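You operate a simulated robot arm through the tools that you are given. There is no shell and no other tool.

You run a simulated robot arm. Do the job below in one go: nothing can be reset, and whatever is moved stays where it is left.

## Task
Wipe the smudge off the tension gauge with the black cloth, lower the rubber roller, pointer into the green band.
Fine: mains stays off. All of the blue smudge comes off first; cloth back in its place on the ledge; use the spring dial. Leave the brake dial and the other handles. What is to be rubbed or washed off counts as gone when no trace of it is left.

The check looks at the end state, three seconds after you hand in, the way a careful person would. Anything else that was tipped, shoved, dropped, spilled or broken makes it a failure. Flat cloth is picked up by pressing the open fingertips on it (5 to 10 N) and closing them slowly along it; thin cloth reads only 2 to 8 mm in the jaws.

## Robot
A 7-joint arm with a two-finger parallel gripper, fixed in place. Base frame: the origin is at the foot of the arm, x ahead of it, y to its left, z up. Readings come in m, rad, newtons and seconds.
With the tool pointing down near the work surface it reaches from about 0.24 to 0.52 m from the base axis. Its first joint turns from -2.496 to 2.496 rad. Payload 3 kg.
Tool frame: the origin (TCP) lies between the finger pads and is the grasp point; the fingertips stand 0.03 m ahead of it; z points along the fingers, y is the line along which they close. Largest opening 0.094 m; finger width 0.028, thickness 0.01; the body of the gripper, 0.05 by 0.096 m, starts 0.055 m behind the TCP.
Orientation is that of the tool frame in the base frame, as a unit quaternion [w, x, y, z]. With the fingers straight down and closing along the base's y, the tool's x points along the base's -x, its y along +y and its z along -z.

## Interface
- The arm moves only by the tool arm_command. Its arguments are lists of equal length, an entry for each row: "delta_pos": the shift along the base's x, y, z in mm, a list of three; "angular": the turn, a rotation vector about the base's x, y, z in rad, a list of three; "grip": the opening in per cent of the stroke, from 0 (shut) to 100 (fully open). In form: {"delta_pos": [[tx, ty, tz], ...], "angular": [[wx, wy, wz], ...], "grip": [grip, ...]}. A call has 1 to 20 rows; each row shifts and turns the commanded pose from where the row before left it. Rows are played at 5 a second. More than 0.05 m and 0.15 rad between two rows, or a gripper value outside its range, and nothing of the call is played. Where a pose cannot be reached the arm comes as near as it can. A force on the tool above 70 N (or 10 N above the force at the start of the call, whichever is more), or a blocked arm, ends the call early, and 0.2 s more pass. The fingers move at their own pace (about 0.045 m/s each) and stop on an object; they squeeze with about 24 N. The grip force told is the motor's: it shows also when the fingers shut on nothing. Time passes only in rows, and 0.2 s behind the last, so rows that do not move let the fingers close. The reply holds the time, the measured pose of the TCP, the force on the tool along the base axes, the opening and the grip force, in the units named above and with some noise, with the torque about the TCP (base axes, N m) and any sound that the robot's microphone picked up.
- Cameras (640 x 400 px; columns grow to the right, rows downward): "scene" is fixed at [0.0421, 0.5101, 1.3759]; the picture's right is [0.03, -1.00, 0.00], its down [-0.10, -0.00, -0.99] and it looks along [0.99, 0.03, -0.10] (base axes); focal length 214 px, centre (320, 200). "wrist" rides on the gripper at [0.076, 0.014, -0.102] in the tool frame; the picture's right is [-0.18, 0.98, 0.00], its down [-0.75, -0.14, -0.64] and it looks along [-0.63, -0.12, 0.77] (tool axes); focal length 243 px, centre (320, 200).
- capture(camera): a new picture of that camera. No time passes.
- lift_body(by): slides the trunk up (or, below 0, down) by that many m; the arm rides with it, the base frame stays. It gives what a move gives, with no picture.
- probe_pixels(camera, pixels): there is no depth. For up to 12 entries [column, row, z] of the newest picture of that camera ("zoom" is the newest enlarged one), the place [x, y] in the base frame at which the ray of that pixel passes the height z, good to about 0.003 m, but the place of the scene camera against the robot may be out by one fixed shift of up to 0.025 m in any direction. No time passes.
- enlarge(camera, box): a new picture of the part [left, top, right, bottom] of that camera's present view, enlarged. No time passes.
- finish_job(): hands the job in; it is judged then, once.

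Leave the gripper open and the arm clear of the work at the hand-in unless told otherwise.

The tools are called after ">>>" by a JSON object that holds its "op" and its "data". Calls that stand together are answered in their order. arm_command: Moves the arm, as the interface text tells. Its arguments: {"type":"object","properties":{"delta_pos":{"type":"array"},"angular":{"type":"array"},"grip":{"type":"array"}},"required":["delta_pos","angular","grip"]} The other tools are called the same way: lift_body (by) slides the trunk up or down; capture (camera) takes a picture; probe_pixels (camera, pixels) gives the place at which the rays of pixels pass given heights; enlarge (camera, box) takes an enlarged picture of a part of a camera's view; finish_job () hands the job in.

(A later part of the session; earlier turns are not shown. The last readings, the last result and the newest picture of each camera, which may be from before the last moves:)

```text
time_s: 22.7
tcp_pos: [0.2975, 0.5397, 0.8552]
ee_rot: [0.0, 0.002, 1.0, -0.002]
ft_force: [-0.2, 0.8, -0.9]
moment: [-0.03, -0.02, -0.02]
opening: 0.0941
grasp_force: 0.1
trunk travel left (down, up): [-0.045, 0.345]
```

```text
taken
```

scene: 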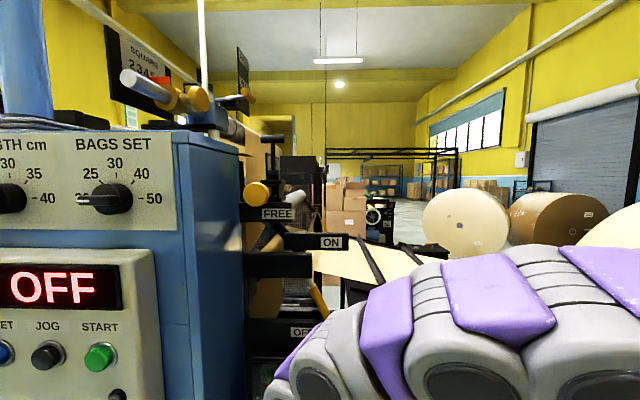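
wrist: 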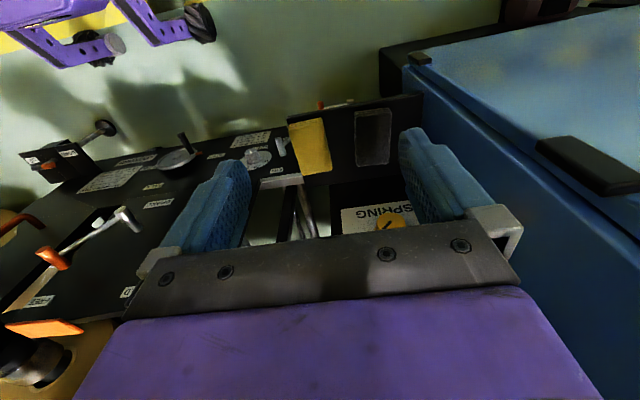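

The tool is vertical at (0.298, 0.540, 0.855), and both cloths are visible at (311,147) and (373,137). I'll enlarge and probe at several heights to pin down the ledge.

>>> {"op": "enlarge", "data": {"camera": "wrist", "box": [270, 80, 430, 180]}}

>>> {"op": "probe_pixels", "data": {"camera": "wrist", "pixels": [[373, 137, 0.5], [373, 137, 0.55], [373, 137, 0.6], [373, 137, 0.65], [311, 147, 0.5], [311, 147, 0.55], [311, 147, 0.6], [420, 93, 0.55], [420, 93, 0.6]]}}

```text
4.00 times, centred on (350, 130) of wrist
```

zoom: 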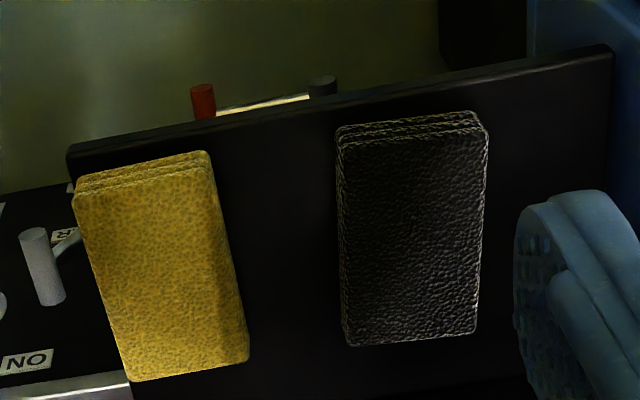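

```text
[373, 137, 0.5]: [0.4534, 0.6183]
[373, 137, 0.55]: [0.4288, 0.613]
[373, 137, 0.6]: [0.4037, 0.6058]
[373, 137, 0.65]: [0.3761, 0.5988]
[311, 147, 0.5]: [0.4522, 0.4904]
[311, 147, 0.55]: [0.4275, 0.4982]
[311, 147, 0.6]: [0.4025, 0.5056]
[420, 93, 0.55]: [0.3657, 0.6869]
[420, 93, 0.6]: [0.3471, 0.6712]
```

The pads look like folded cloths about 0.10 × 0.06 m. The black one spans x 0.367–0.469 and y 0.576–0.635, with its top near z 0.58. I'll go above it to about (0.40, 0.60, 0.74), leaning the tool 0.15 rad so the wrist stays clear of the gauge housing, and set the fingers to about 40 %.

>>> {"op": "arm_command", "data": {"delta_pos": [[12, 7, -14], [13, 8, -14], [13, 8, -14], [13, 8, -14], [13, 8, -14], [13, 7, -15], [13, 7, -15], [12, 7, -15], [0, 0, 0], [0, 0, 0]], "angular": [[0, -0.019, 0], [0, -0.019, 0], [0, -0.019, 0], [0, -0.019, 0], [0, -0.019, 0], [0, -0.019, 0], [0, -0.019, 0], [0, -0.019, 0], [0, 0, 0], [0, 0, 0]], "grip": [40, 40, 40, 40, 40, 40, 40, 40, 40, 40]}}

>>> {"op": "capture", "data": {"camera": "wrist"}}

>>> {"op": "capture", "data": {"camera": "scene"}}

```text
time_s: 24.9
tcp_pos: [0.4, 0.5991, 0.739]
ee_rot: [0.077, 0.002, 0.997, -0.002]
ft_force: [-0.7, -0.3, -0.2]
moment: [0.01, -0.01, 0.0]
opening: 0.0374
grasp_force: 0.2
trunk travel left (down, up): [-0.045, 0.345]
```

```text
taken
```

wrist: 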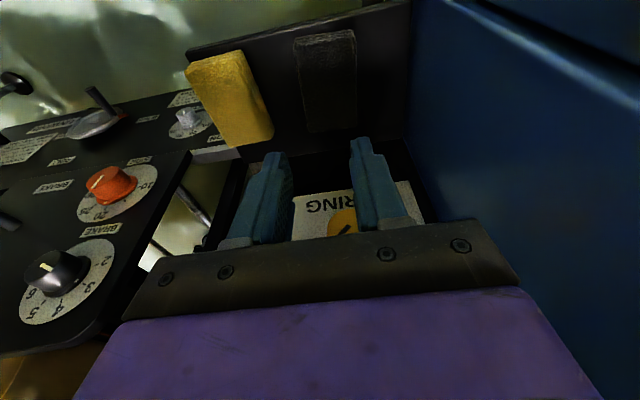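

```text
taken
```

scene: 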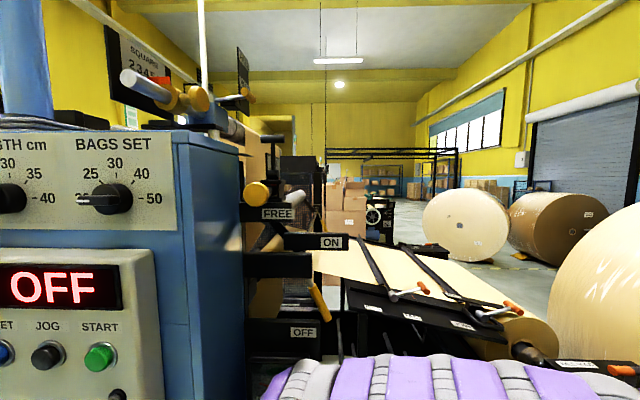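

The arm reached (0.400, 0.599, 0.739). The black cloth is at about (327,80), between and ahead of the fingers. I'll enlarge and probe its corners at z 0.58.

>>> {"op": "enlarge", "data": {"camera": "wrist", "box": [260, 10, 420, 150]}}

>>> {"op": "probe_pixels", "data": {"camera": "wrist", "pixels": [[296, 40, 0.58], [355, 34, 0.58], [308, 131, 0.58], [357, 129, 0.58], [328, 82, 0.58], [328, 82, 0.56], [328, 82, 0.6]]}}

```text
2.86 times, centred on (340, 80) of wrist
```

zoom: 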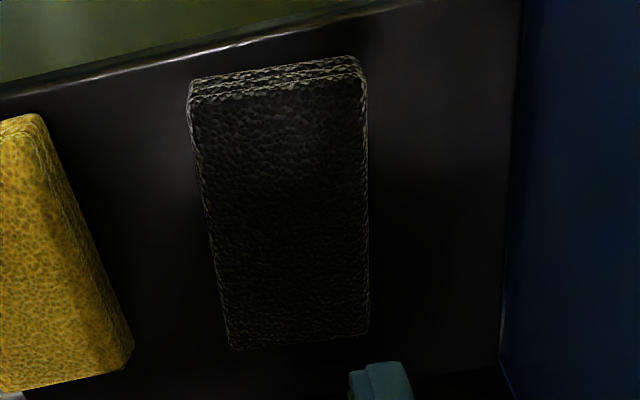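

```text
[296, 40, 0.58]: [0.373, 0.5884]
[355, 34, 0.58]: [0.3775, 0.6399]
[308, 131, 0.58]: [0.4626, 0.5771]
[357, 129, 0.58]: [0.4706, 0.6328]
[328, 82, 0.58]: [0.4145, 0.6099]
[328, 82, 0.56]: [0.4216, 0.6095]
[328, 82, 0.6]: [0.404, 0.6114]
```

The cloth centre is about (0.42, 0.609), so I aim the tips at (0.412, 0.610). I'll shift sideways, then descend to about 2 cm above the expected cloth top.

>>> {"op": "arm_command", "data": {"delta_pos": [[4, 6, -15], [3, 5, -20], [0, 0, -20], [0, 0, -20], [0, 0, -15], [0, 0, -10], [0, 0, 0], [0, 0, 0]], "angular": [[0, 0, 0], [0, 0, 0], [0, 0, 0], [0, 0, 0], [0, 0, 0], [0, 0, 0], [0, 0, 0], [0, 0, 0]], "grip": [40, 40, 40, 40, 40, 40, 40, 40]}}

>>> {"op": "capture", "data": {"camera": "wrist"}}

```text
time_s: 26.7
tcp_pos: [0.4058, 0.6116, 0.6406]
ee_rot: [0.077, 0.003, 0.997, 0.0]
ft_force: [0.0, -0.4, -0.9]
moment: [0.02, -0.02, -0.01]
opening: 0.0376
grasp_force: 0.1
trunk travel left (down, up): [-0.045, 0.345]
```

```text
taken
```

wrist: 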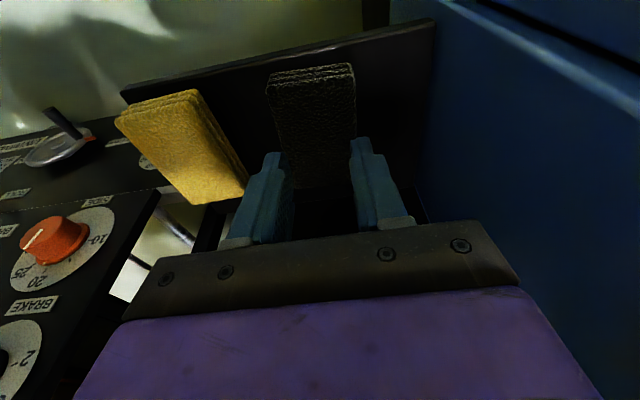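

The finger gap is centred on the cloth. The tips are about 3 cm above it, so I'll come down slowly and watch the force.

>>> {"op": "arm_command", "data": {"delta_pos": [[0, 0, -6], [0, 0, -6], [0, 0, -5], [0, 0, -4], [0, 0, 0]], "angular": [[0, 0, 0], [0, 0, 0], [0, 0, 0], [0, 0, 0], [0, 0, 0]], "grip": [40, 40, 40, 40, 40]}}

```text
time_s: 27.9
tcp_pos: [0.4056, 0.6105, 0.6381]
ee_rot: [0.077, 0.001, 0.997, 0.0]
ft_force: [-0.9, 0.4, -0.4]
moment: [0.0, 0.03, -0.02]
opening: 0.0378
grasp_force: 0.0
out of reach, approached as far as the arm can: row 1, 2, 3
trunk travel left (down, up): [-0.045, 0.345]
```

The arm reports out of reach at z 0.638, so the trunk must come down a bit. I'll raise the tool 40 mm first, then lower the trunk 0.04 m.

>>> {"op": "arm_command", "data": {"delta_pos": [[0, 0, 20], [0, 0, 20], [0, 0, 0]], "angular": [[0, 0, 0], [0, 0, 0], [0, 0, 0]], "grip": [40, 40, 40]}}

>>> {"op": "lift_body", "data": {"by": -0.043}}

```text
time_s: 28.7
tcp_pos: [0.4069, 0.6111, 0.6756]
ee_rot: [0.078, 0.001, 0.997, -0.002]
ft_force: [0.2, -0.2, -0.7]
moment: [-0.07, 0.03, 0.0]
opening: 0.0376
grasp_force: 0.1
trunk travel left (down, up): [-0.045, 0.345]
```

```text
time_s: 29.6
tcp_pos: [0.4065, 0.6106, 0.6336]
ee_rot: [0.076, 0.001, 0.997, -0.002]
ft_force: [0.2, -0.9, -0.5]
moment: [-0.04, 0.02, 0.02]
opening: 0.0378
grasp_force: 0.0
trunk travel left (down, up): [-0.002, 0.388]
```

The TCP is now at z 0.634 with reach to spare. I'll descend in small steps to feel for the cloth.

>>> {"op": "arm_command", "data": {"delta_pos": [[0, 0, -5], [0, 0, -5], [0, 0, -4], [0, 0, -3], [0, 0, -2], [0, 0, 0]], "angular": [[0, 0, 0], [0, 0, 0], [0, 0, 0], [0, 0, 0], [0, 0, 0], [0, 0, 0]], "grip": [40, 40, 40, 40, 40, 40]}}

>>> {"op": "capture", "data": {"camera": "wrist"}}

```text
time_s: 31.0
tcp_pos: [0.4074, 0.6115, 0.6137]
ee_rot: [0.075, 0.002, 0.997, -0.002]
ft_force: [0.1, -0.5, 0.8]
moment: [-0.01, 0.03, 0.01]
opening: 0.0376
grasp_force: 0.0
trunk travel left (down, up): [-0.002, 0.388]
```

```text
taken
```

wrist: 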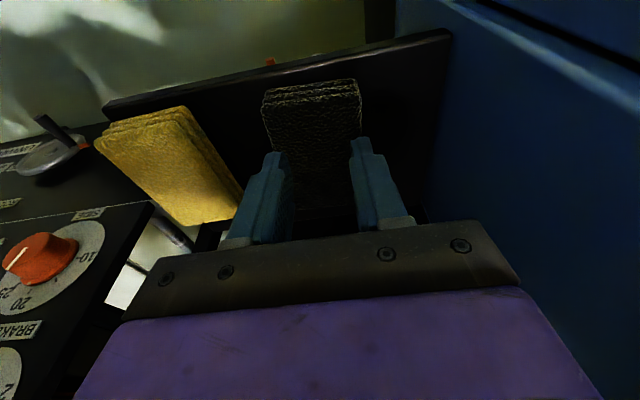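

There's no contact yet with the tips at about z 0.584. I'll continue in 2 mm steps.

>>> {"op": "arm_command", "data": {"delta_pos": [[0, 0, -2], [0, 0, -2], [0, 0, -2], [0, 0, -2], [0, 0, 0]], "angular": [[0, 0, 0], [0, 0, 0], [0, 0, 0], [0, 0, 0], [0, 0, 0]], "grip": [40, 40, 40, 40, 40]}}

```text
time_s: 32.2
tcp_pos: [0.4068, 0.6113, 0.6064]
ee_rot: [0.076, 0.002, 0.997, -0.002]
ft_force: [-0.7, -0.3, 0.2]
moment: [0.02, 0.0, -0.01]
opening: 0.0379
grasp_force: 0.1
trunk travel left (down, up): [-0.002, 0.388]
```

Still free. Four more 2 mm steps.

>>> {"op": "arm_command", "data": {"delta_pos": [[0, 0, -2], [0, 0, -2], [0, 0, -2], [0, 0, -2], [0, 0, 0]], "angular": [[0, 0, 0], [0, 0, 0], [0, 0, 0], [0, 0, 0], [0, 0, 0]], "grip": [40, 40, 40, 40, 40]}}

>>> {"op": "enlarge", "data": {"camera": "wrist", "box": [230, 60, 430, 240]}}

```text
time_s: 33.4
tcp_pos: [0.405, 0.6108, 0.6038]
ee_rot: [0.08, 0.001, 0.997, 0.002]
ft_force: [1.9, 1.8, 47.2]
moment: [-0.24, 0.37, 0.04]
opening: 0.0373
grasp_force: 0.0
trunk travel left (down, up): [-0.002, 0.388]
```

```text
2.22 times, centred on (330, 150) of wrist
```

zoom: 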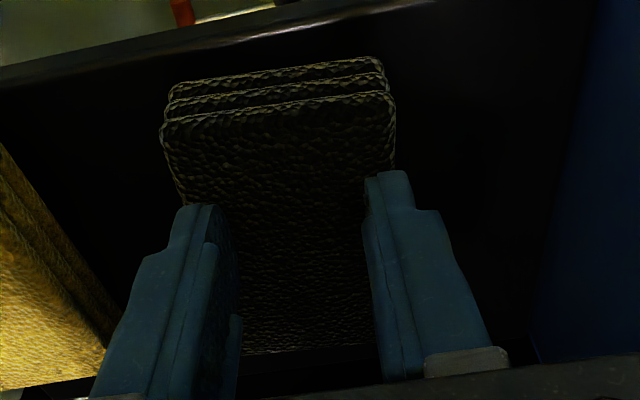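

Contact is at TCP z≈0.604, but at 47 N that's too firm. I'll ease up about 4 mm to come back to the 5–10 N range.

>>> {"op": "arm_command", "data": {"delta_pos": [[0, 0, 2], [0, 0, 2], [0, 0, 0]], "angular": [[0, 0, 0], [0, 0, 0], [0, 0, 0]], "grip": [40, 40, 40]}}

```text
time_s: 34.2
tcp_pos: [0.4049, 0.6114, 0.6047]
ee_rot: [0.078, 0.002, 0.997, 0.0]
ft_force: [6.7, 5.7, 31.1]
moment: [0.26, 0.02, -0.03]
opening: 0.0374
grasp_force: 0.0
trunk travel left (down, up): [-0.002, 0.388]
```

Still 31 N. I'll ease up in 1.5 mm steps.

>>> {"op": "arm_command", "data": {"delta_pos": [[0, 0, 1.5], [0, 0, 1.5], [0, 0, 0]], "angular": [[0, 0, 0], [0, 0, 0], [0, 0, 0]], "grip": [40, 40, 40]}}

```text
time_s: 35.0
tcp_pos: [0.4066, 0.6107, 0.6041]
ee_rot: [0.075, 0.001, 0.997, -0.002]
ft_force: [3.3, 3.9, 13.4]
moment: [0.29, 0.0, -0.04]
opening: 0.0375
grasp_force: 0.1
trunk travel left (down, up): [-0.002, 0.388]
```

13 N. A little more, up 0.8 mm, should give about 8 N.

>>> {"op": "arm_command", "data": {"delta_pos": [[0, 0, 0.8], [0, 0, 0], [0, 0, 0]], "angular": [[0, 0, 0], [0, 0, 0], [0, 0, 0]], "grip": [40, 40, 40]}}

```text
time_s: 35.8
tcp_pos: [0.4055, 0.6105, 0.606]
ee_rot: [0.076, 0.002, 0.997, -0.003]
ft_force: [0.3, 0.5, 0.1]
moment: [0.01, 0.01, 0.0]
opening: 0.0377
grasp_force: 0.0
trunk travel left (down, up): [-0.002, 0.388]
```

The contact just released. I'll press down again by 0.5 mm steps and read.

>>> {"op": "arm_command", "data": {"delta_pos": [[0, 0, -0.7], [0, 0, -0.7], [0, 0, 0], [0, 0, 0]], "angular": [[0, 0, 0], [0, 0, 0], [0, 0, 0], [0, 0, 0]], "grip": [40, 40, 40, 40]}}

```text
time_s: 36.8
tcp_pos: [0.4069, 0.6102, 0.6035]
ee_rot: [0.077, 0.002, 0.997, -0.002]
ft_force: [-2.0, -0.9, 3.1]
moment: [0.01, 0.04, 0.0]
opening: 0.0373
grasp_force: 0.0
trunk travel left (down, up): [-0.002, 0.388]
```

3 N. One more 0.7 mm, then I'll close slowly along the cloth.

>>> {"op": "arm_command", "data": {"delta_pos": [[0, 0, -0.7], [0, 0, 0], [0, 0, 0]], "angular": [[0, 0, 0], [0, 0, 0], [0, 0, 0]], "grip": [40, 40, 40]}}

```text
time_s: 37.6
tcp_pos: [0.4059, 0.6118, 0.6052]
ee_rot: [0.076, 0.002, 0.997, -0.002]
ft_force: [-0.6, -2.3, 8.2]
moment: [-0.02, 0.07, -0.01]
opening: 0.0377
grasp_force: 0.1
trunk travel left (down, up): [-0.002, 0.388]
```

8.2 N is within range. Now I'll close the fingers slowly along the cloth, 2.5 % per row.

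>>> {"op": "arm_command", "data": {"delta_pos": [[0, 0, 0], [0, 0, 0], [0, 0, 0], [0, 0, 0], [0, 0, 0], [0, 0, 0], [0, 0, 0], [0, 0, 0], [0, 0, 0], [0, 0, 0], [0, 0, 0], [0, 0, 0], [0, 0, 0], [0, 0, 0], [0, 0, 0], [0, 0, 0], [0, 0, 0], [0, 0, 0]], "angular": [[0, 0, 0], [0, 0, 0], [0, 0, 0], [0, 0, 0], [0, 0, 0], [0, 0, 0], [0, 0, 0], [0, 0, 0], [0, 0, 0], [0, 0, 0], [0, 0, 0], [0, 0, 0], [0, 0, 0], [0, 0, 0], [0, 0, 0], [0, 0, 0], [0, 0, 0], [0, 0, 0]], "grip": [37.5, 35, 32.5, 30, 27.5, 25, 22.5, 20, 17.5, 15, 12.5, 10, 7.5, 5, 2.5, 0, 0, 0]}}

>>> {"op": "capture", "data": {"camera": "wrist"}}

```text
time_s: 41.4
tcp_pos: [0.4054, 0.6113, 0.6044]
ee_rot: [0.077, 0.002, 0.997, -0.001]
ft_force: [-0.6, 0.2, 11.9]
moment: [0.04, 0.14, 0.04]
opening: 0.0003
grasp_force: 23.9
trunk travel left (down, up): [-0.002, 0.388]
```

```text
taken
```

wrist: 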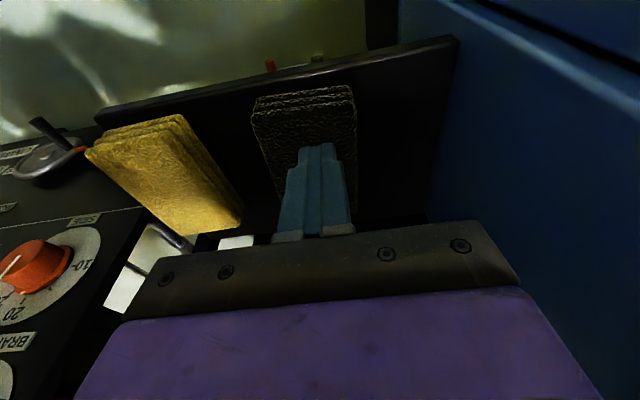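

The opening reads 0.0003 m, so the fingers slid shut without catching the cloth. The force also crept up to 12 N. I'll look closely at the cloth before trying again.

>>> {"op": "enlarge", "data": {"camera": "wrist", "box": [230, 70, 390, 240]}}

```text
2.35 times, centred on (310, 155) of wrist
```

zoom: 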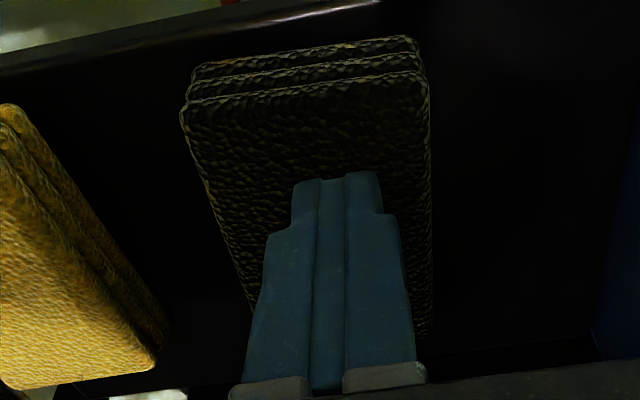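

The pad is a three-layer folded stack and still lies flat. I'll lift a few mm, open to about 32 %, set the tool fully vertical so both tip faces lie flat on the cloth, and try again more slowly at about 7 N.

>>> {"op": "arm_command", "data": {"delta_pos": [[0, 0, 4], [0, 0, 4], [3, 0, 0], [3, 0, 0], [0, 0, 0]], "angular": [[0, 0, 0], [0, 0, 0], [0, 0.075, 0], [0, 0.078, 0], [0, 0, 0]], "grip": [0, 0, 32, 32, 32]}}

>>> {"op": "arm_command", "data": {"delta_pos": [[0, 0, -2], [0, 0, -2], [0, 0, -1.5], [0, 0, -1], [0, 0, 0], [0, 0, 0]], "angular": [[0, 0, 0], [0, 0, 0], [0, 0, 0], [0, 0, 0], [0, 0, 0], [0, 0, 0]], "grip": [32, 32, 32, 32, 32, 32]}}

```text
time_s: 42.6
tcp_pos: [0.4108, 0.6127, 0.6375]
ee_rot: [0.02, 0.003, 1.0, -0.001]
ft_force: [-0.4, 0.1, 0.0]
moment: [-0.01, -0.01, -0.03]
opening: 0.03
grasp_force: 0.0
out of reach, approached as far as the arm can: row 3, 4
trunk travel left (down, up): [-0.002, 0.388]
```

```text
time_s: 44.0
tcp_pos: [0.4115, 0.6133, 0.6554]
ee_rot: [0.0, 0.002, 1.0, -0.001]
ft_force: [-0.4, 0.0, 0.4]
moment: [0.01, 0.01, 0.01]
opening: 0.0298
grasp_force: 0.2
out of reach, approached as far as the arm can: row 2, 3
trunk travel left (down, up): [-0.002, 0.388]
```

A vertical tool is out of reach here, and it backed off to z 0.655. Some lean is needed, so I'll raise the command and go back to about 0.2 rad lean before pressing again.

>>> {"op": "arm_command", "data": {"delta_pos": [[0, 0, 15], [-2, 0, 0], [-2, 0, 0], [0, 0, 0], [0, 0, 0]], "angular": [[0, 0, 0], [0, -0.1, 0], [0, -0.1, 0], [0, 0, 0], [0, 0, 0]], "grip": [32, 32, 32, 32, 32]}}

>>> {"op": "capture", "data": {"camera": "wrist"}}

```text
time_s: 45.2
tcp_pos: [0.4067, 0.6099, 0.6724]
ee_rot: [0.1, 0.001, 0.995, -0.002]
ft_force: [-0.1, -0.3, 0.3]
moment: [0.0, 0.01, -0.01]
opening: 0.0301
grasp_force: 0.1
trunk travel left (down, up): [-0.002, 0.388]
```

```text
taken
```

wrist: 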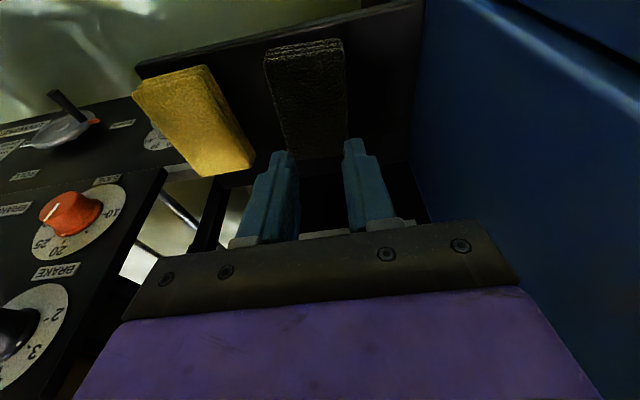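

The tool leans 0.2 rad at (0.407, 0.610, 0.672), with the cloth centred between the fingers. I'll descend to just above contact.

>>> {"op": "arm_command", "data": {"delta_pos": [[0, 0, -12], [0, 0, -12], [0, 0, -12], [0, 0, -12], [0, 0, -12], [0, 0, -4], [0, 0, 0], [0, 0, 0]], "angular": [[0, 0, 0], [0, 0, 0], [0, 0, 0], [0, 0, 0], [0, 0, 0], [0, 0, 0], [0, 0, 0], [0, 0, 0]], "grip": [32, 32, 32, 32, 32, 32, 32, 32]}}

```text
time_s: 47.0
tcp_pos: [0.4054, 0.6102, 0.6093]
ee_rot: [0.099, 0.002, 0.995, -0.001]
ft_force: [-0.7, 0.0, -0.4]
moment: [0.02, -0.03, -0.02]
opening: 0.03
grasp_force: 0.1
trunk travel left (down, up): [-0.002, 0.388]
```

I'm at 0.609 with no contact yet. I'll go down in 1 mm rows.

>>> {"op": "arm_command", "data": {"delta_pos": [[0, 0, -1], [0, 0, -1], [0, 0, -1], [0, 0, 0], [0, 0, 0]], "angular": [[0, 0, 0], [0, 0, 0], [0, 0, 0], [0, 0, 0], [0, 0, 0]], "grip": [32, 32, 32, 32, 32]}}

```text
time_s: 48.2
tcp_pos: [0.4071, 0.6089, 0.6054]
ee_rot: [0.1, 0.003, 0.995, -0.002]
ft_force: [0.1, -0.2, 7.7]
moment: [-0.01, 0.05, -0.05]
opening: 0.0303
grasp_force: 0.0
trunk travel left (down, up): [-0.002, 0.388]
```

7.7 N. I'll close slowly, 1 % per row, and check the force midway.

>>> {"op": "arm_command", "data": {"delta_pos": [[0, 0, 0], [0, 0, 0], [0, 0, 0], [0, 0, 0], [0, 0, 0], [0, 0, 0], [0, 0, 0], [0, 0, 0], [0, 0, 0], [0, 0, 0], [0, 0, 0], [0, 0, 0], [0, 0, 0], [0, 0, 0], [0, 0, 0], [0, 0, 0]], "angular": [[0, 0, 0], [0, 0, 0], [0, 0, 0], [0, 0, 0], [0, 0, 0], [0, 0, 0], [0, 0, 0], [0, 0, 0], [0, 0, 0], [0, 0, 0], [0, 0, 0], [0, 0, 0], [0, 0, 0], [0, 0, 0], [0, 0, 0], [0, 0, 0]], "grip": [31, 30, 29, 28, 27, 26, 25, 24, 23, 22, 21, 20, 19, 18, 17, 16]}}

>>> {"op": "enlarge", "data": {"camera": "wrist", "box": [230, 70, 390, 240]}}

```text
time_s: 51.6
tcp_pos: [0.4051, 0.6113, 0.6045]
ee_rot: [0.1, 0.003, 0.995, -0.002]
ft_force: [-0.8, 1.4, 10.1]
moment: [0.04, 0.05, 0.01]
opening: 0.0183
grasp_force: 3.1
trunk travel left (down, up): [-0.002, 0.388]
```

```text
2.35 times, centred on (310, 155) of wrist
```

zoom: 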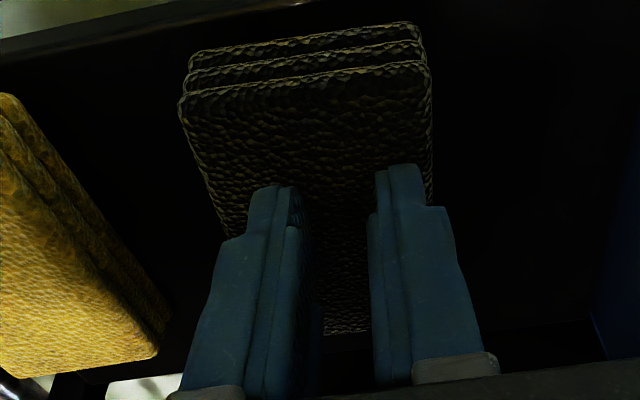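

The opening is lagging at 0.0183 with a 3 N grip force, so the cloth is being dragged, and the press is at 10 N. I'll ease 0.3 mm and keep closing slowly.

>>> {"op": "arm_command", "data": {"delta_pos": [[0, 0, 0.3], [0, 0, 0], [0, 0, 0], [0, 0, 0], [0, 0, 0], [0, 0, 0], [0, 0, 0], [0, 0, 0], [0, 0, 0], [0, 0, 0], [0, 0, 0], [0, 0, 0], [0, 0, 0], [0, 0, 0], [0, 0, 0], [0, 0, 0], [0, 0, 0], [0, 0, 0]], "angular": [[0, 0, 0], [0, 0, 0], [0, 0, 0], [0, 0, 0], [0, 0, 0], [0, 0, 0], [0, 0, 0], [0, 0, 0], [0, 0, 0], [0, 0, 0], [0, 0, 0], [0, 0, 0], [0, 0, 0], [0, 0, 0], [0, 0, 0], [0, 0, 0], [0, 0, 0], [0, 0, 0]], "grip": [15, 14, 13, 12, 11, 10, 9, 8, 7, 6, 5, 4, 3, 2, 1, 0, 0, 0]}}

>>> {"op": "enlarge", "data": {"camera": "wrist", "box": [230, 70, 390, 240]}}

```text
time_s: 55.4
tcp_pos: [0.4071, 0.6102, 0.6046]
ee_rot: [0.099, 0.002, 0.995, -0.002]
ft_force: [-0.3, -0.2, 2.6]
moment: [-0.02, 0.03, 0.01]
opening: 0.0
grasp_force: 24.5
trunk travel left (down, up): [-0.002, 0.388]
```

```text
2.35 times, centred on (310, 155) of wrist
```

zoom: 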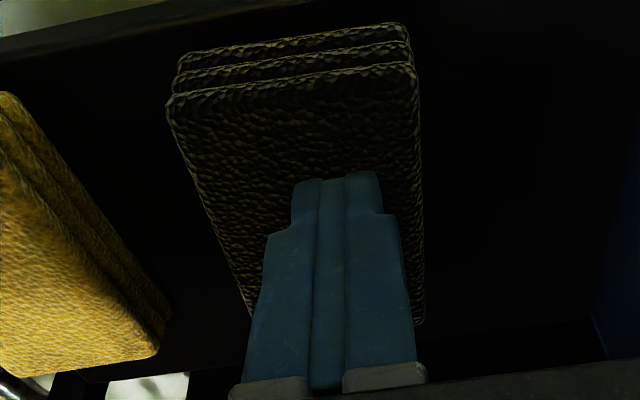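

It's still not pinched. The pad only slid about 3 mm as a body, so this folded stack behaves like a firm pad rather than a thin sheet. It's about 0.058 m wide and the jaws open to 0.094 m, so gripping its two long sides looks better. I'll probe the near edge's top and bottom lines to estimate the pad's thickness.

>>> {"op": "capture", "data": {"camera": "wrist"}}

>>> {"op": "probe_pixels", "data": {"camera": "wrist", "pixels": [[305.7, 103.9, 0.5755], [302.3, 84.8, 0.555], [302.3, 84.8, 0.56], [302.3, 84.8, 0.565], [302.3, 84.8, 0.57], [302.3, 84.8, 0.545]]}}

```text
taken
```

wrist: 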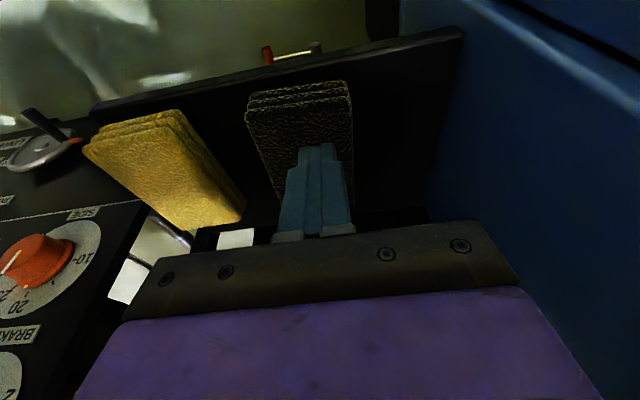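

```text
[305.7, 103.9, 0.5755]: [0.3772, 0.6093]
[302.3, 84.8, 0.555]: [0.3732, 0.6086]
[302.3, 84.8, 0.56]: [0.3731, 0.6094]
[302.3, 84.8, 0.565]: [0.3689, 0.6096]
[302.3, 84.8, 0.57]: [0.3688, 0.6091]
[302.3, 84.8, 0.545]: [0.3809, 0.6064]
```

The pad's bottom edge comes out near z 0.55, so it's about 2 cm thick, plenty for a side grip. I'll rise, open to 85 %, and look down to re-measure the pad's position and yaw.

>>> {"op": "arm_command", "data": {"delta_pos": [[0, 0, 10], [0, 0, 15], [-5, 0, 20], [-5, 0, 20], [0, 0, 0]], "angular": [[0, 0, 0], [0, 0, 0], [0, 0, 0], [0, 0, 0], [0, 0, 0]], "grip": [0, 85, 85, 85, 85]}}

>>> {"op": "enlarge", "data": {"camera": "wrist", "box": [230, 0, 430, 160]}}

>>> {"op": "capture", "data": {"camera": "wrist"}}

```text
time_s: 56.6
tcp_pos: [0.3969, 0.6092, 0.6697]
ee_rot: [0.099, 0.001, 0.995, -0.002]
ft_force: [0.2, 0.5, -0.2]
moment: [0.0, -0.01, 0.01]
opening: 0.0798
grasp_force: 0.0
trunk travel left (down, up): [-0.002, 0.388]
```

```text
2.50 times, centred on (330, 80) of wrist
```

zoom: 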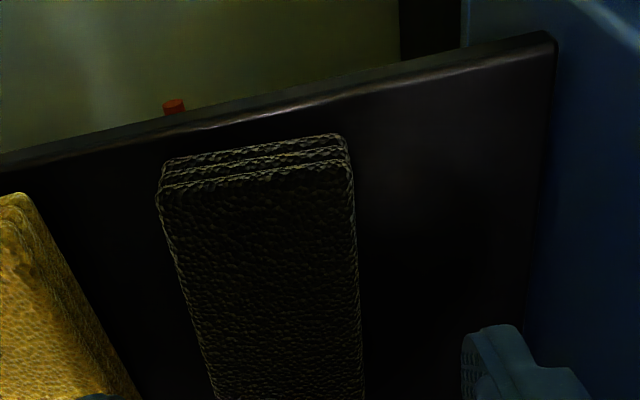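

```text
taken
```

wrist: 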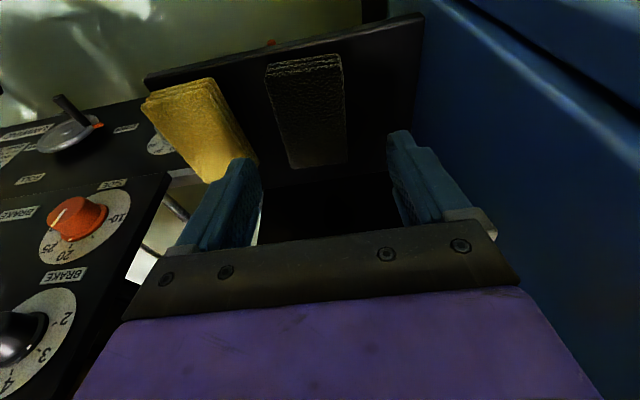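

I'll probe the pad's four top corners at z 0.5755 and the ledge edges at about z 0.553.

>>> {"op": "probe_pixels", "data": {"camera": "wrist", "pixels": [[266, 76, 0.5755], [340.8, 66, 0.5755], [346, 161, 0.5755], [290, 167, 0.5755], [264.5, 67, 0.553], [339, 53.5, 0.553], [413, 130, 0.553], [423, 22, 0.553], [148, 85, 0.553], [150, 98, 0.5755], [250, 165, 0.5755]]}}

```text
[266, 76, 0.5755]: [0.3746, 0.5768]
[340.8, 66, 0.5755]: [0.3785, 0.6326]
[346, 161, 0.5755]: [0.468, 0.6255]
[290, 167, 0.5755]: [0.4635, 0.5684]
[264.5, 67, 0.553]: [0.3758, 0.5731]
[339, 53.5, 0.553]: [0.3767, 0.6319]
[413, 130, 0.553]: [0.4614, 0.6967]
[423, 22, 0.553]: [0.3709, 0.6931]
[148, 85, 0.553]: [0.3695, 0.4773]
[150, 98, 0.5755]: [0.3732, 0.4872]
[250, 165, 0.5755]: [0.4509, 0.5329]
```

The pad is now centred near (0.421, 0.601) with a yaw of about -0.08 rad; my drags moved it about 8 mm to the right, and I'll put it back at y≈0.609 later. The yellow pad's edge is near y 0.535, so an 80 mm opening clears it. I'll align yaw by -0.08 and lean to about 0.28 rad over the pad.

>>> {"op": "arm_command", "data": {"delta_pos": [[5, -3, 0], [5, -3, 0], [5, -2, 0], [2, 0, -10], [0, 0, 0]], "angular": [[0, -0.02, -0.02], [0, -0.02, -0.02], [0, -0.02, -0.02], [0, -0.02, -0.02], [0, 0, 0]], "grip": [85, 85, 85, 85, 85]}}

>>> {"op": "capture", "data": {"camera": "wrist"}}

```text
time_s: 57.8
tcp_pos: [0.4139, 0.6018, 0.6602]
ee_rot: [0.139, 0.043, 0.989, -0.005]
ft_force: [0.0, -0.8, -0.4]
moment: [0.0, 0.02, 0.02]
opening: 0.0798
grasp_force: 0.1
trunk travel left (down, up): [-0.002, 0.388]
```

```text
taken
```

wrist: 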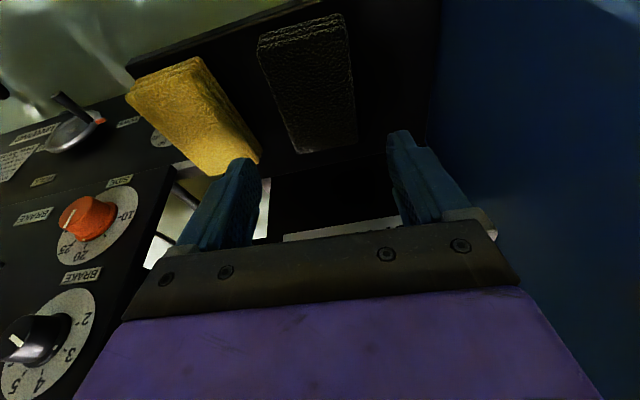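

I'll descend to about z 0.612, with the tips just above pad-top height, and check the alignment.

>>> {"op": "arm_command", "data": {"delta_pos": [[0, 0, -12], [0, 0, -12], [0, 0, -12], [0, 0, -12], [0, 0, 0]], "angular": [[0, 0, 0], [0, 0, 0], [0, 0, 0], [0, 0, 0], [0, 0, 0]], "grip": [85, 85, 85, 85, 85]}}

>>> {"op": "capture", "data": {"camera": "wrist"}}

>>> {"op": "enlarge", "data": {"camera": "wrist", "box": [200, 50, 440, 240]}}

```text
time_s: 59.0
tcp_pos: [0.4132, 0.6025, 0.6126]
ee_rot: [0.139, 0.042, 0.989, -0.006]
ft_force: [0.4, 0.4, 0.1]
moment: [0.02, 0.0, 0.0]
opening: 0.0798
grasp_force: 0.0
trunk travel left (down, up): [-0.002, 0.388]
```

```text
taken
```

wrist: 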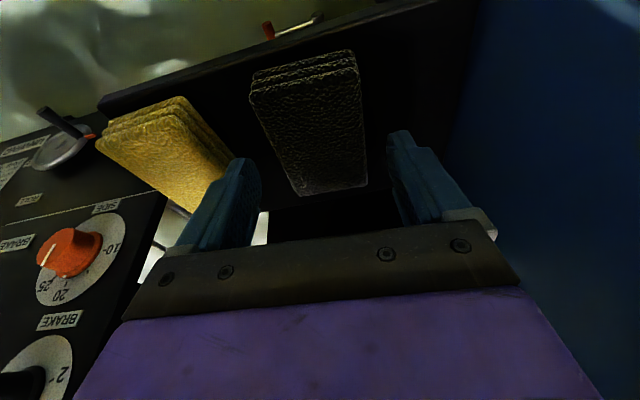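

```text
2.11 times, centred on (320, 145) of wrist
```

zoom: 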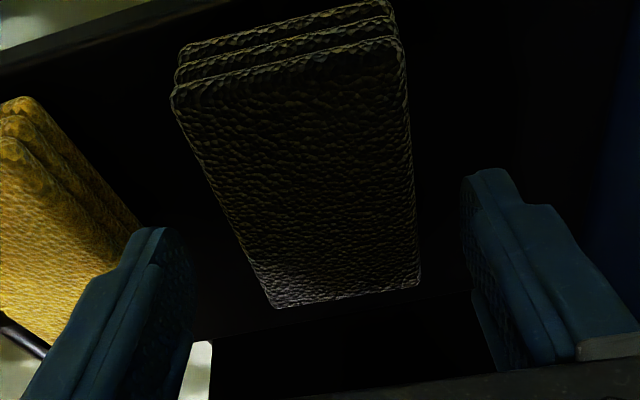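

The pad sits symmetrically between the fingers. Before descending alongside it, I'll check the yellow pad's nearest edge.

>>> {"op": "probe_pixels", "data": {"camera": "wrist", "pixels": [[220.5, 145, 0.5755], [190, 100, 0.5755], [232, 158, 0.5755], [278, 145, 0.5755], [365, 145, 0.5755], [278, 145, 0.56]]}}

```text
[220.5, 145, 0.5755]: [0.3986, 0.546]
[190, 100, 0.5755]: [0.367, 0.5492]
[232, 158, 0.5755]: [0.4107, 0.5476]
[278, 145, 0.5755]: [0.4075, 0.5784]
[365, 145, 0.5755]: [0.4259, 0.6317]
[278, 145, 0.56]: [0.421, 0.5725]
```

The yellow edge is at y≈0.547 and the black pad spans 0.577–0.632. With a 70 mm opening centred at 0.605, the right finger stays 13 mm off the yellow pad. I'll narrow to 75 %, shift 2 mm, and go down 22 mm.

>>> {"op": "arm_command", "data": {"delta_pos": [[0, 2, 0], [0, 0, -4], [0, 0, -4], [0, 0, -4], [0, 0, -4], [0, 0, -4], [0, 0, -2], [0, 0, 0], [0, 0, 0]], "angular": [[0, 0, 0], [0, 0, 0], [0, 0, 0], [0, 0, 0], [0, 0, 0], [0, 0, 0], [0, 0, 0], [0, 0, 0], [0, 0, 0]], "grip": [75, 75, 75, 75, 75, 75, 75, 75, 75]}}

>>> {"op": "capture", "data": {"camera": "wrist"}}

```text
time_s: 61.0
tcp_pos: [0.4137, 0.6043, 0.5892]
ee_rot: [0.14, 0.041, 0.989, -0.005]
ft_force: [0.0, 0.2, 0.6]
moment: [0.0, -0.05, -0.02]
opening: 0.0705
grasp_force: 0.0
trunk travel left (down, up): [-0.002, 0.388]
```

```text
taken
```

wrist: 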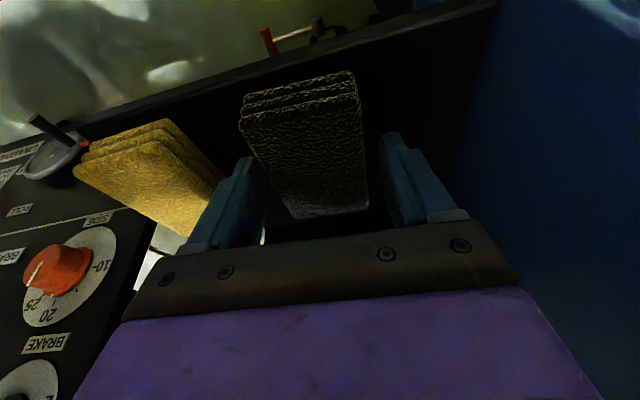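

The tips are beside the pad at z≈0.56 with no contact force. I'll close gently on its sides.

>>> {"op": "arm_command", "data": {"delta_pos": [[0, 0, 0], [0, 0, 0], [0, 0, 0], [0, 0, 0], [0, 0, 0], [0, 0, 0], [0, 0, 0], [0, 0, 0], [0, 0, 0], [0, 0, 0]], "angular": [[0, 0, 0], [0, 0, 0], [0, 0, 0], [0, 0, 0], [0, 0, 0], [0, 0, 0], [0, 0, 0], [0, 0, 0], [0, 0, 0], [0, 0, 0]], "grip": [72, 69, 66, 63, 60, 57, 54, 51, 48, 45]}}

>>> {"op": "capture", "data": {"camera": "wrist"}}

```text
time_s: 63.2
tcp_pos: [0.4146, 0.6041, 0.5894]
ee_rot: [0.14, 0.042, 0.989, -0.006]
ft_force: [-0.7, -0.2, 0.4]
moment: [0.01, -0.01, 0.0]
opening: 0.0588
grasp_force: 24.2
trunk travel left (down, up): [-0.002, 0.388]
```

```text
taken
```

wrist: 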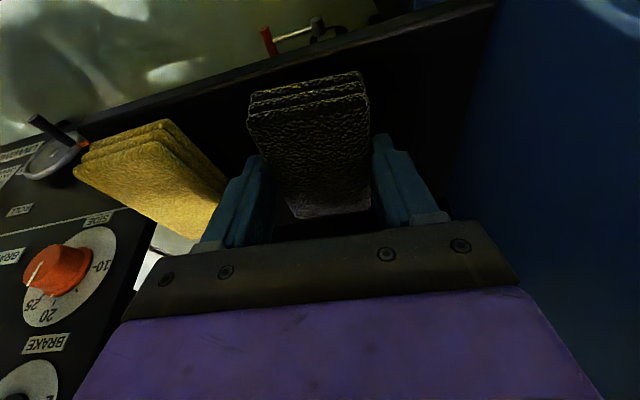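

The opening holds at 0.0588 m with a 24 N grip, so the pad is firmly held. I note the grasp pose (0.4146, 0.6041, 0.5894) for the return. Now I'll lift gently and check that it comes along.

>>> {"op": "arm_command", "data": {"delta_pos": [[0, 0, 4], [0, 0, 8], [0, 0, 12], [0, 0, 12], [0, 0, 12], [0, 0, 12], [0, 0, 0]], "angular": [[0, 0, 0], [0, 0, 0], [0, 0, 0], [0, 0, 0], [0, 0, 0], [0, 0, 0], [0, 0, 0]], "grip": [40, 40, 40, 40, 40, 40, 40]}}

>>> {"op": "capture", "data": {"camera": "wrist"}}

```text
time_s: 64.8
tcp_pos: [0.414, 0.6035, 0.6488]
ee_rot: [0.139, 0.041, 0.989, -0.006]
ft_force: [0.7, -0.3, 0.5]
moment: [-0.03, 0.0, -0.03]
opening: 0.0591
grasp_force: 23.9
trunk travel left (down, up): [-0.002, 0.388]
```

```text
taken
```

wrist: 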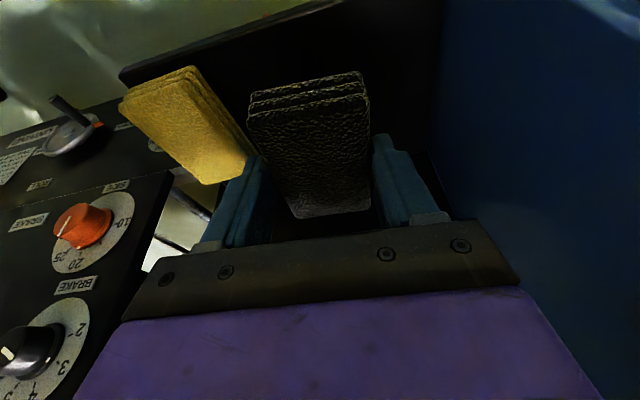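

The pad comes along cleanly. Next I'll back away from the panel and rise to about (0.33, 0.58, 0.78), undoing the small yaw, before turning the tool horizontal.

>>> {"op": "arm_command", "data": {"delta_pos": [[-12, -3, 18], [-12, -3, 18], [-12, -3, 19], [-12, -4, 19], [-12, -4, 19], [-12, -3, 19], [-12, -3, 19], [0, 0, 0]], "angular": [[0, 0, 0.0], [0, 0, 0.016], [0, 0, 0.016], [0, 0, 0.016], [0, 0, 0.016], [0, 0, 0.016], [0, 0, 0], [0, 0, 0]], "grip": [40, 40, 40, 40, 40, 40, 40, 40]}}

```text
time_s: 66.6
tcp_pos: [0.3302, 0.5803, 0.7807]
ee_rot: [0.14, 0.001, 0.99, 0.001]
ft_force: [-0.5, 0.1, -1.3]
moment: [-0.01, -0.03, 0.03]
opening: 0.0593
grasp_force: 23.7
trunk travel left (down, up): [-0.002, 0.388]
```

Good. Now I'll tilt about y in 0.1 rad steps while drifting to about (0.30, 0.56, 0.87).

>>> {"op": "arm_command", "data": {"delta_pos": [[-3, -2, 9], [-3, -2, 9], [-3, -2, 9], [-3, -2, 9], [-3, -2, 9], [-3, -2, 9], [-3, -2, 9], [-3, -2, 9], [-3, -2, 9], [-3, -2, 9], [0, 0, 0], [0, 0, 0]], "angular": [[0, -0.09, 0], [0, -0.09, 0], [0, -0.09, 0], [0, -0.09, 0], [0, -0.09, 0], [0, -0.09, 0], [0, -0.09, 0], [0, -0.09, 0], [0, -0.09, 0], [0, -0.09, 0], [0, 0, 0], [0, 0, 0]], "grip": [40, 40, 40, 40, 40, 40, 40, 40, 40, 40, 40, 40]}}

>>> {"op": "capture", "data": {"camera": "wrist"}}

>>> {"op": "capture", "data": {"camera": "scene"}}

```text
time_s: 69.2
tcp_pos: [0.3003, 0.5613, 0.8717]
ee_rot: [0.557, 0.001, 0.83, 0.002]
ft_force: [0.2, 0.2, -1.0]
moment: [0.01, 0.03, -0.04]
opening: 0.0591
grasp_force: 24.1
trunk travel left (down, up): [-0.002, 0.388]
```

```text
taken
```

wrist: 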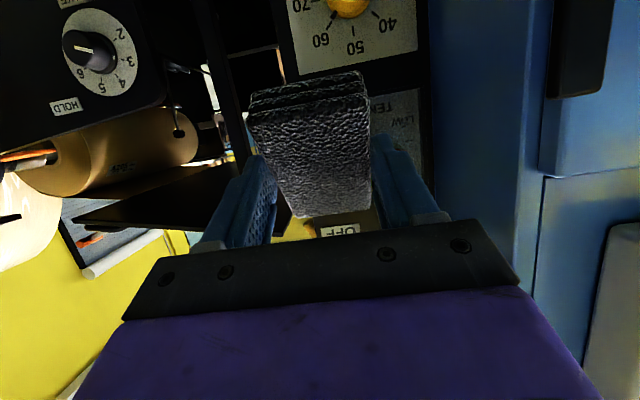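

```text
taken
```

scene: 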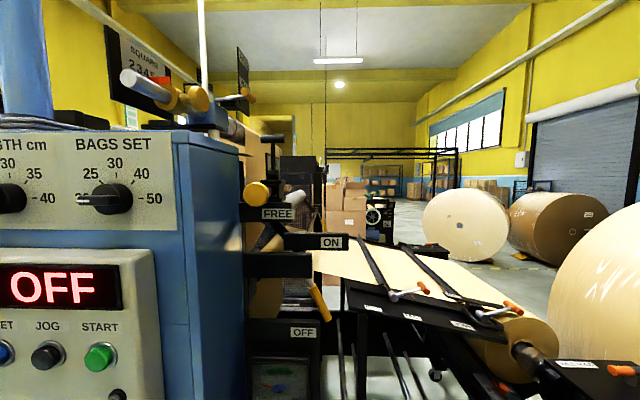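

Tracking perfectly; the pad is held in front, and the cabinet wall is on the right of the picture with room to spare. I'll continue rotating so the pad's wiping face points straight at the gauge, another 0.67 rad, while moving to about (0.34, 0.60, 0.875).

>>> {"op": "arm_command", "data": {"delta_pos": [[4, 4, 0], [4, 5, 0], [4, 5, 0], [4, 5, 0], [4, 5, 0], [4, 5, 0], [4, 5, 2], [4, 5, 2], [0, 0, 0], [0, 0, 0]], "angular": [[0, -0.084, 0], [0, -0.084, 0], [0, -0.084, 0], [0, -0.084, 0], [0, -0.084, 0], [0, -0.084, 0], [0, -0.084, 0], [0, -0.084, 0], [0, 0, 0], [0, 0, 0]], "grip": [40, 40, 40, 40, 40, 40, 40, 40, 40, 40]}}

>>> {"op": "capture", "data": {"camera": "wrist"}}

>>> {"op": "capture", "data": {"camera": "scene"}}

```text
time_s: 71.4
tcp_pos: [0.3306, 0.5998, 0.8748]
ee_rot: [0.8, 0.001, 0.6, 0.001]
ft_force: [-0.6, 0.8, -0.6]
moment: [0.03, -0.01, 0.01]
opening: 0.0588
grasp_force: 24.1
trunk travel left (down, up): [-0.002, 0.388]
```

```text
taken
```

wrist: 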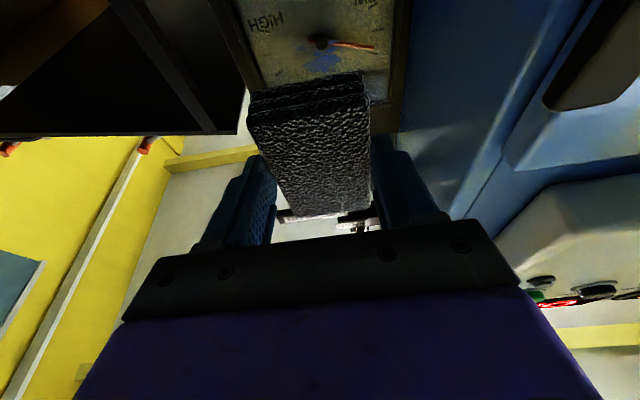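

```text
taken
```

scene: 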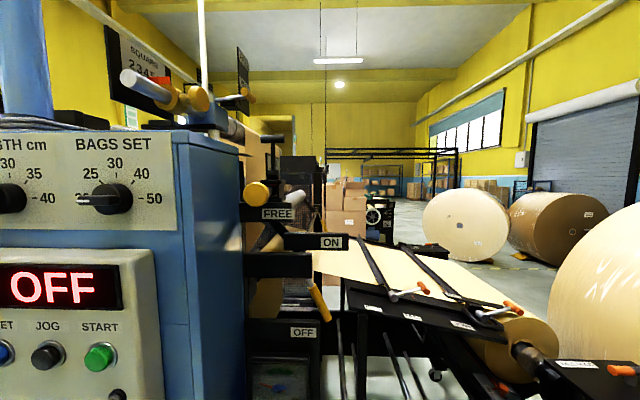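

The pad face now points straight at the gauge, with the hub at (318,40) in view, which is about y 0.606, z 0.880. I'll bring the pad in line and forward to TCP x≈0.42, with the pad face about 3 cm from the glass.

>>> {"op": "arm_command", "data": {"delta_pos": [[15, 2, 0], [15, 2, 0], [15, 2, 0], [15, 0, 0], [15, 0, 0], [14, 0, 0], [0, 0, 0]], "angular": [[0, 0, 0], [0, 0, 0], [0, 0, 0], [0, 0, 0], [0, 0, 0], [0, 0, 0], [0, 0, 0]], "grip": [40, 40, 40, 40, 40, 40, 40]}}

>>> {"op": "capture", "data": {"camera": "wrist"}}

>>> {"op": "enlarge", "data": {"camera": "scene", "box": [220, 300, 348, 400]}}

```text
time_s: 73.0
tcp_pos: [0.422, 0.6075, 0.8747]
ee_rot: [0.8, 0.001, 0.601, 0.0]
ft_force: [-0.4, 0.0, 0.1]
moment: [-0.02, 0.01, -0.01]
opening: 0.059
grasp_force: 23.7
trunk travel left (down, up): [-0.002, 0.388]
```

```text
taken
```

wrist: 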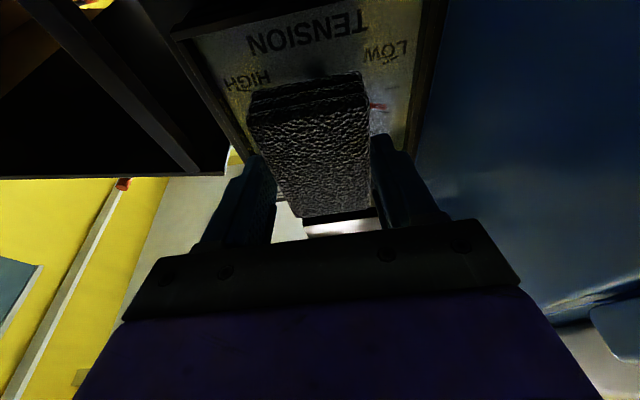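

```text
4.00 times, centred on (284, 350) of scene
```

zoom: 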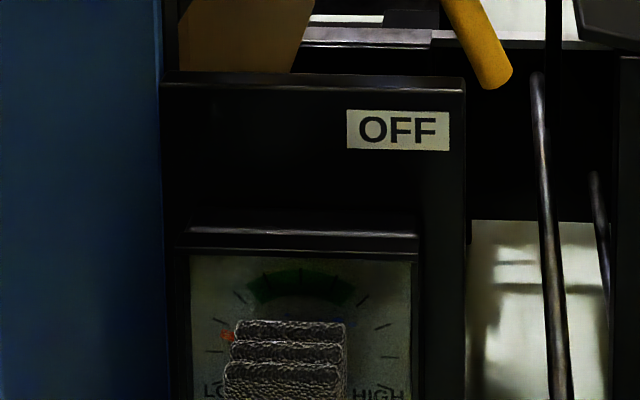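

The pad lines up well in front of the gauge. I'll approach slowly and watch the force.

>>> {"op": "arm_command", "data": {"delta_pos": [[4, 0, 0], [4, 0, 0], [4, 0, 0], [3, 0, 0], [3, 0, 0], [2, 0, 0], [0, 0, 0]], "angular": [[0, 0, 0], [0, 0, 0], [0, 0, 0], [0, 0, 0], [0, 0, 0], [0, 0, 0], [0, 0, 0]], "grip": [40, 40, 40, 40, 40, 40, 40]}}

>>> {"op": "enlarge", "data": {"camera": "scene", "box": [220, 300, 348, 400]}}

```text
time_s: 74.6
tcp_pos: [0.4417, 0.6065, 0.874]
ee_rot: [0.8, 0.001, 0.6, 0.001]
ft_force: [0.4, 0.1, -0.9]
moment: [0.01, 0.03, 0.0]
opening: 0.0593
grasp_force: 24.1
trunk travel left (down, up): [-0.002, 0.388]
```

```text
4.00 times, centred on (284, 350) of scene
```

zoom: 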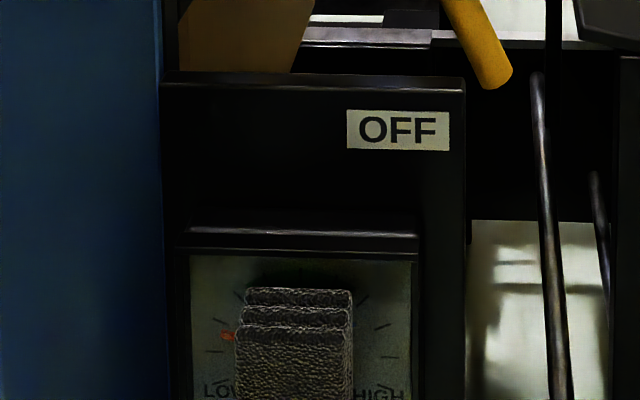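

No contact yet at x 0.442. I'll continue in 2 mm rows.

>>> {"op": "arm_command", "data": {"delta_pos": [[2, 0, 0], [2, 0, 0], [2, 0, 0], [2, 0, 0], [0, 0, 0]], "angular": [[0, 0, 0], [0, 0, 0], [0, 0, 0], [0, 0, 0], [0, 0, 0]], "grip": [40, 40, 40, 40, 40]}}

```text
time_s: 75.8
tcp_pos: [0.4477, 0.6073, 0.8751]
ee_rot: [0.799, 0.001, 0.601, 0.001]
ft_force: [-14.4, -4.3, -4.3]
moment: [0.02, 0.02, -0.37]
opening: 0.059
grasp_force: 23.8
trunk travel left (down, up): [-0.002, 0.388]
```

The pad touches the glass at TCP x≈0.448 with 14 N. I'll ease 0.5 mm and begin wiping with side-to-side strokes, staying inside the frame.

>>> {"op": "arm_command", "data": {"delta_pos": [[-0.5, 0, 0], [0, 6, 0], [0, 6, 0], [0, 6, 0], [0, -6, 0], [0, -6, 0], [0, -6, 0], [0, -6, 0], [0, -6, 0], [0, -6, 0], [0, 6, 0], [0, 6, 0], [0, 6, 0], [0, 0, 0]], "angular": [[0, 0, 0], [0, 0, 0], [0, 0, 0], [0, 0, 0], [0, 0, 0], [0, 0, 0], [0, 0, 0], [0, 0, 0], [0, 0, 0], [0, 0, 0], [0, 0, 0], [0, 0, 0], [0, 0, 0], [0, 0, 0]], "grip": [40, 40, 40, 40, 40, 40, 40, 40, 40, 40, 40, 40, 40, 40]}}

>>> {"op": "enlarge", "data": {"camera": "scene", "box": [220, 300, 348, 400]}}

```text
time_s: 78.8
tcp_pos: [0.4476, 0.6074, 0.8745]
ee_rot: [0.8, 0.0, 0.601, 0.001]
ft_force: [-15.9, 0.0, -1.8]
moment: [-0.02, -0.2, -0.37]
opening: 0.0589
grasp_force: 23.6
trunk travel left (down, up): [-0.002, 0.388]
```

```text
4.00 times, centred on (284, 350) of scene
```

zoom: 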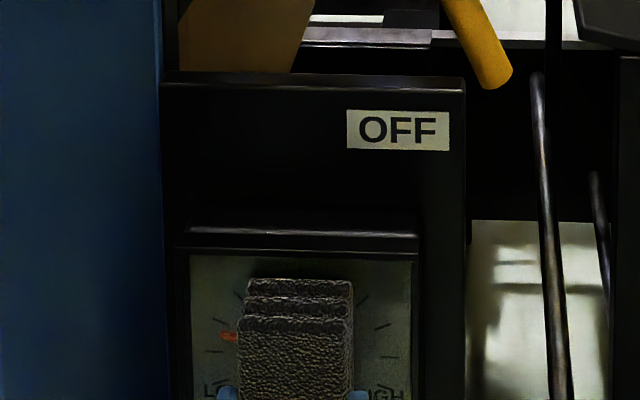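

The torque says the contact is only at the pad's right edge, so the pad is yawed slightly. I'll rotate the tool -0.04 rad about z to bring the face flat, and read the torque again.

>>> {"op": "arm_command", "data": {"delta_pos": [[0, 0, 0], [0, 0, 0], [0, 0, 0], [0, 0, 0]], "angular": [[0, 0, -0.02], [0, 0, -0.02], [0, 0, 0], [0, 0, 0]], "grip": [40, 40, 40, 40]}}

```text
time_s: 79.8
tcp_pos: [0.4469, 0.6069, 0.8745]
ee_rot: [0.799, 0.012, 0.601, -0.015]
ft_force: [-14.4, 7.2, -2.3]
moment: [-0.04, 0.04, 0.75]
opening: 0.0591
grasp_force: 24.3
trunk travel left (down, up): [-0.002, 0.388]
```

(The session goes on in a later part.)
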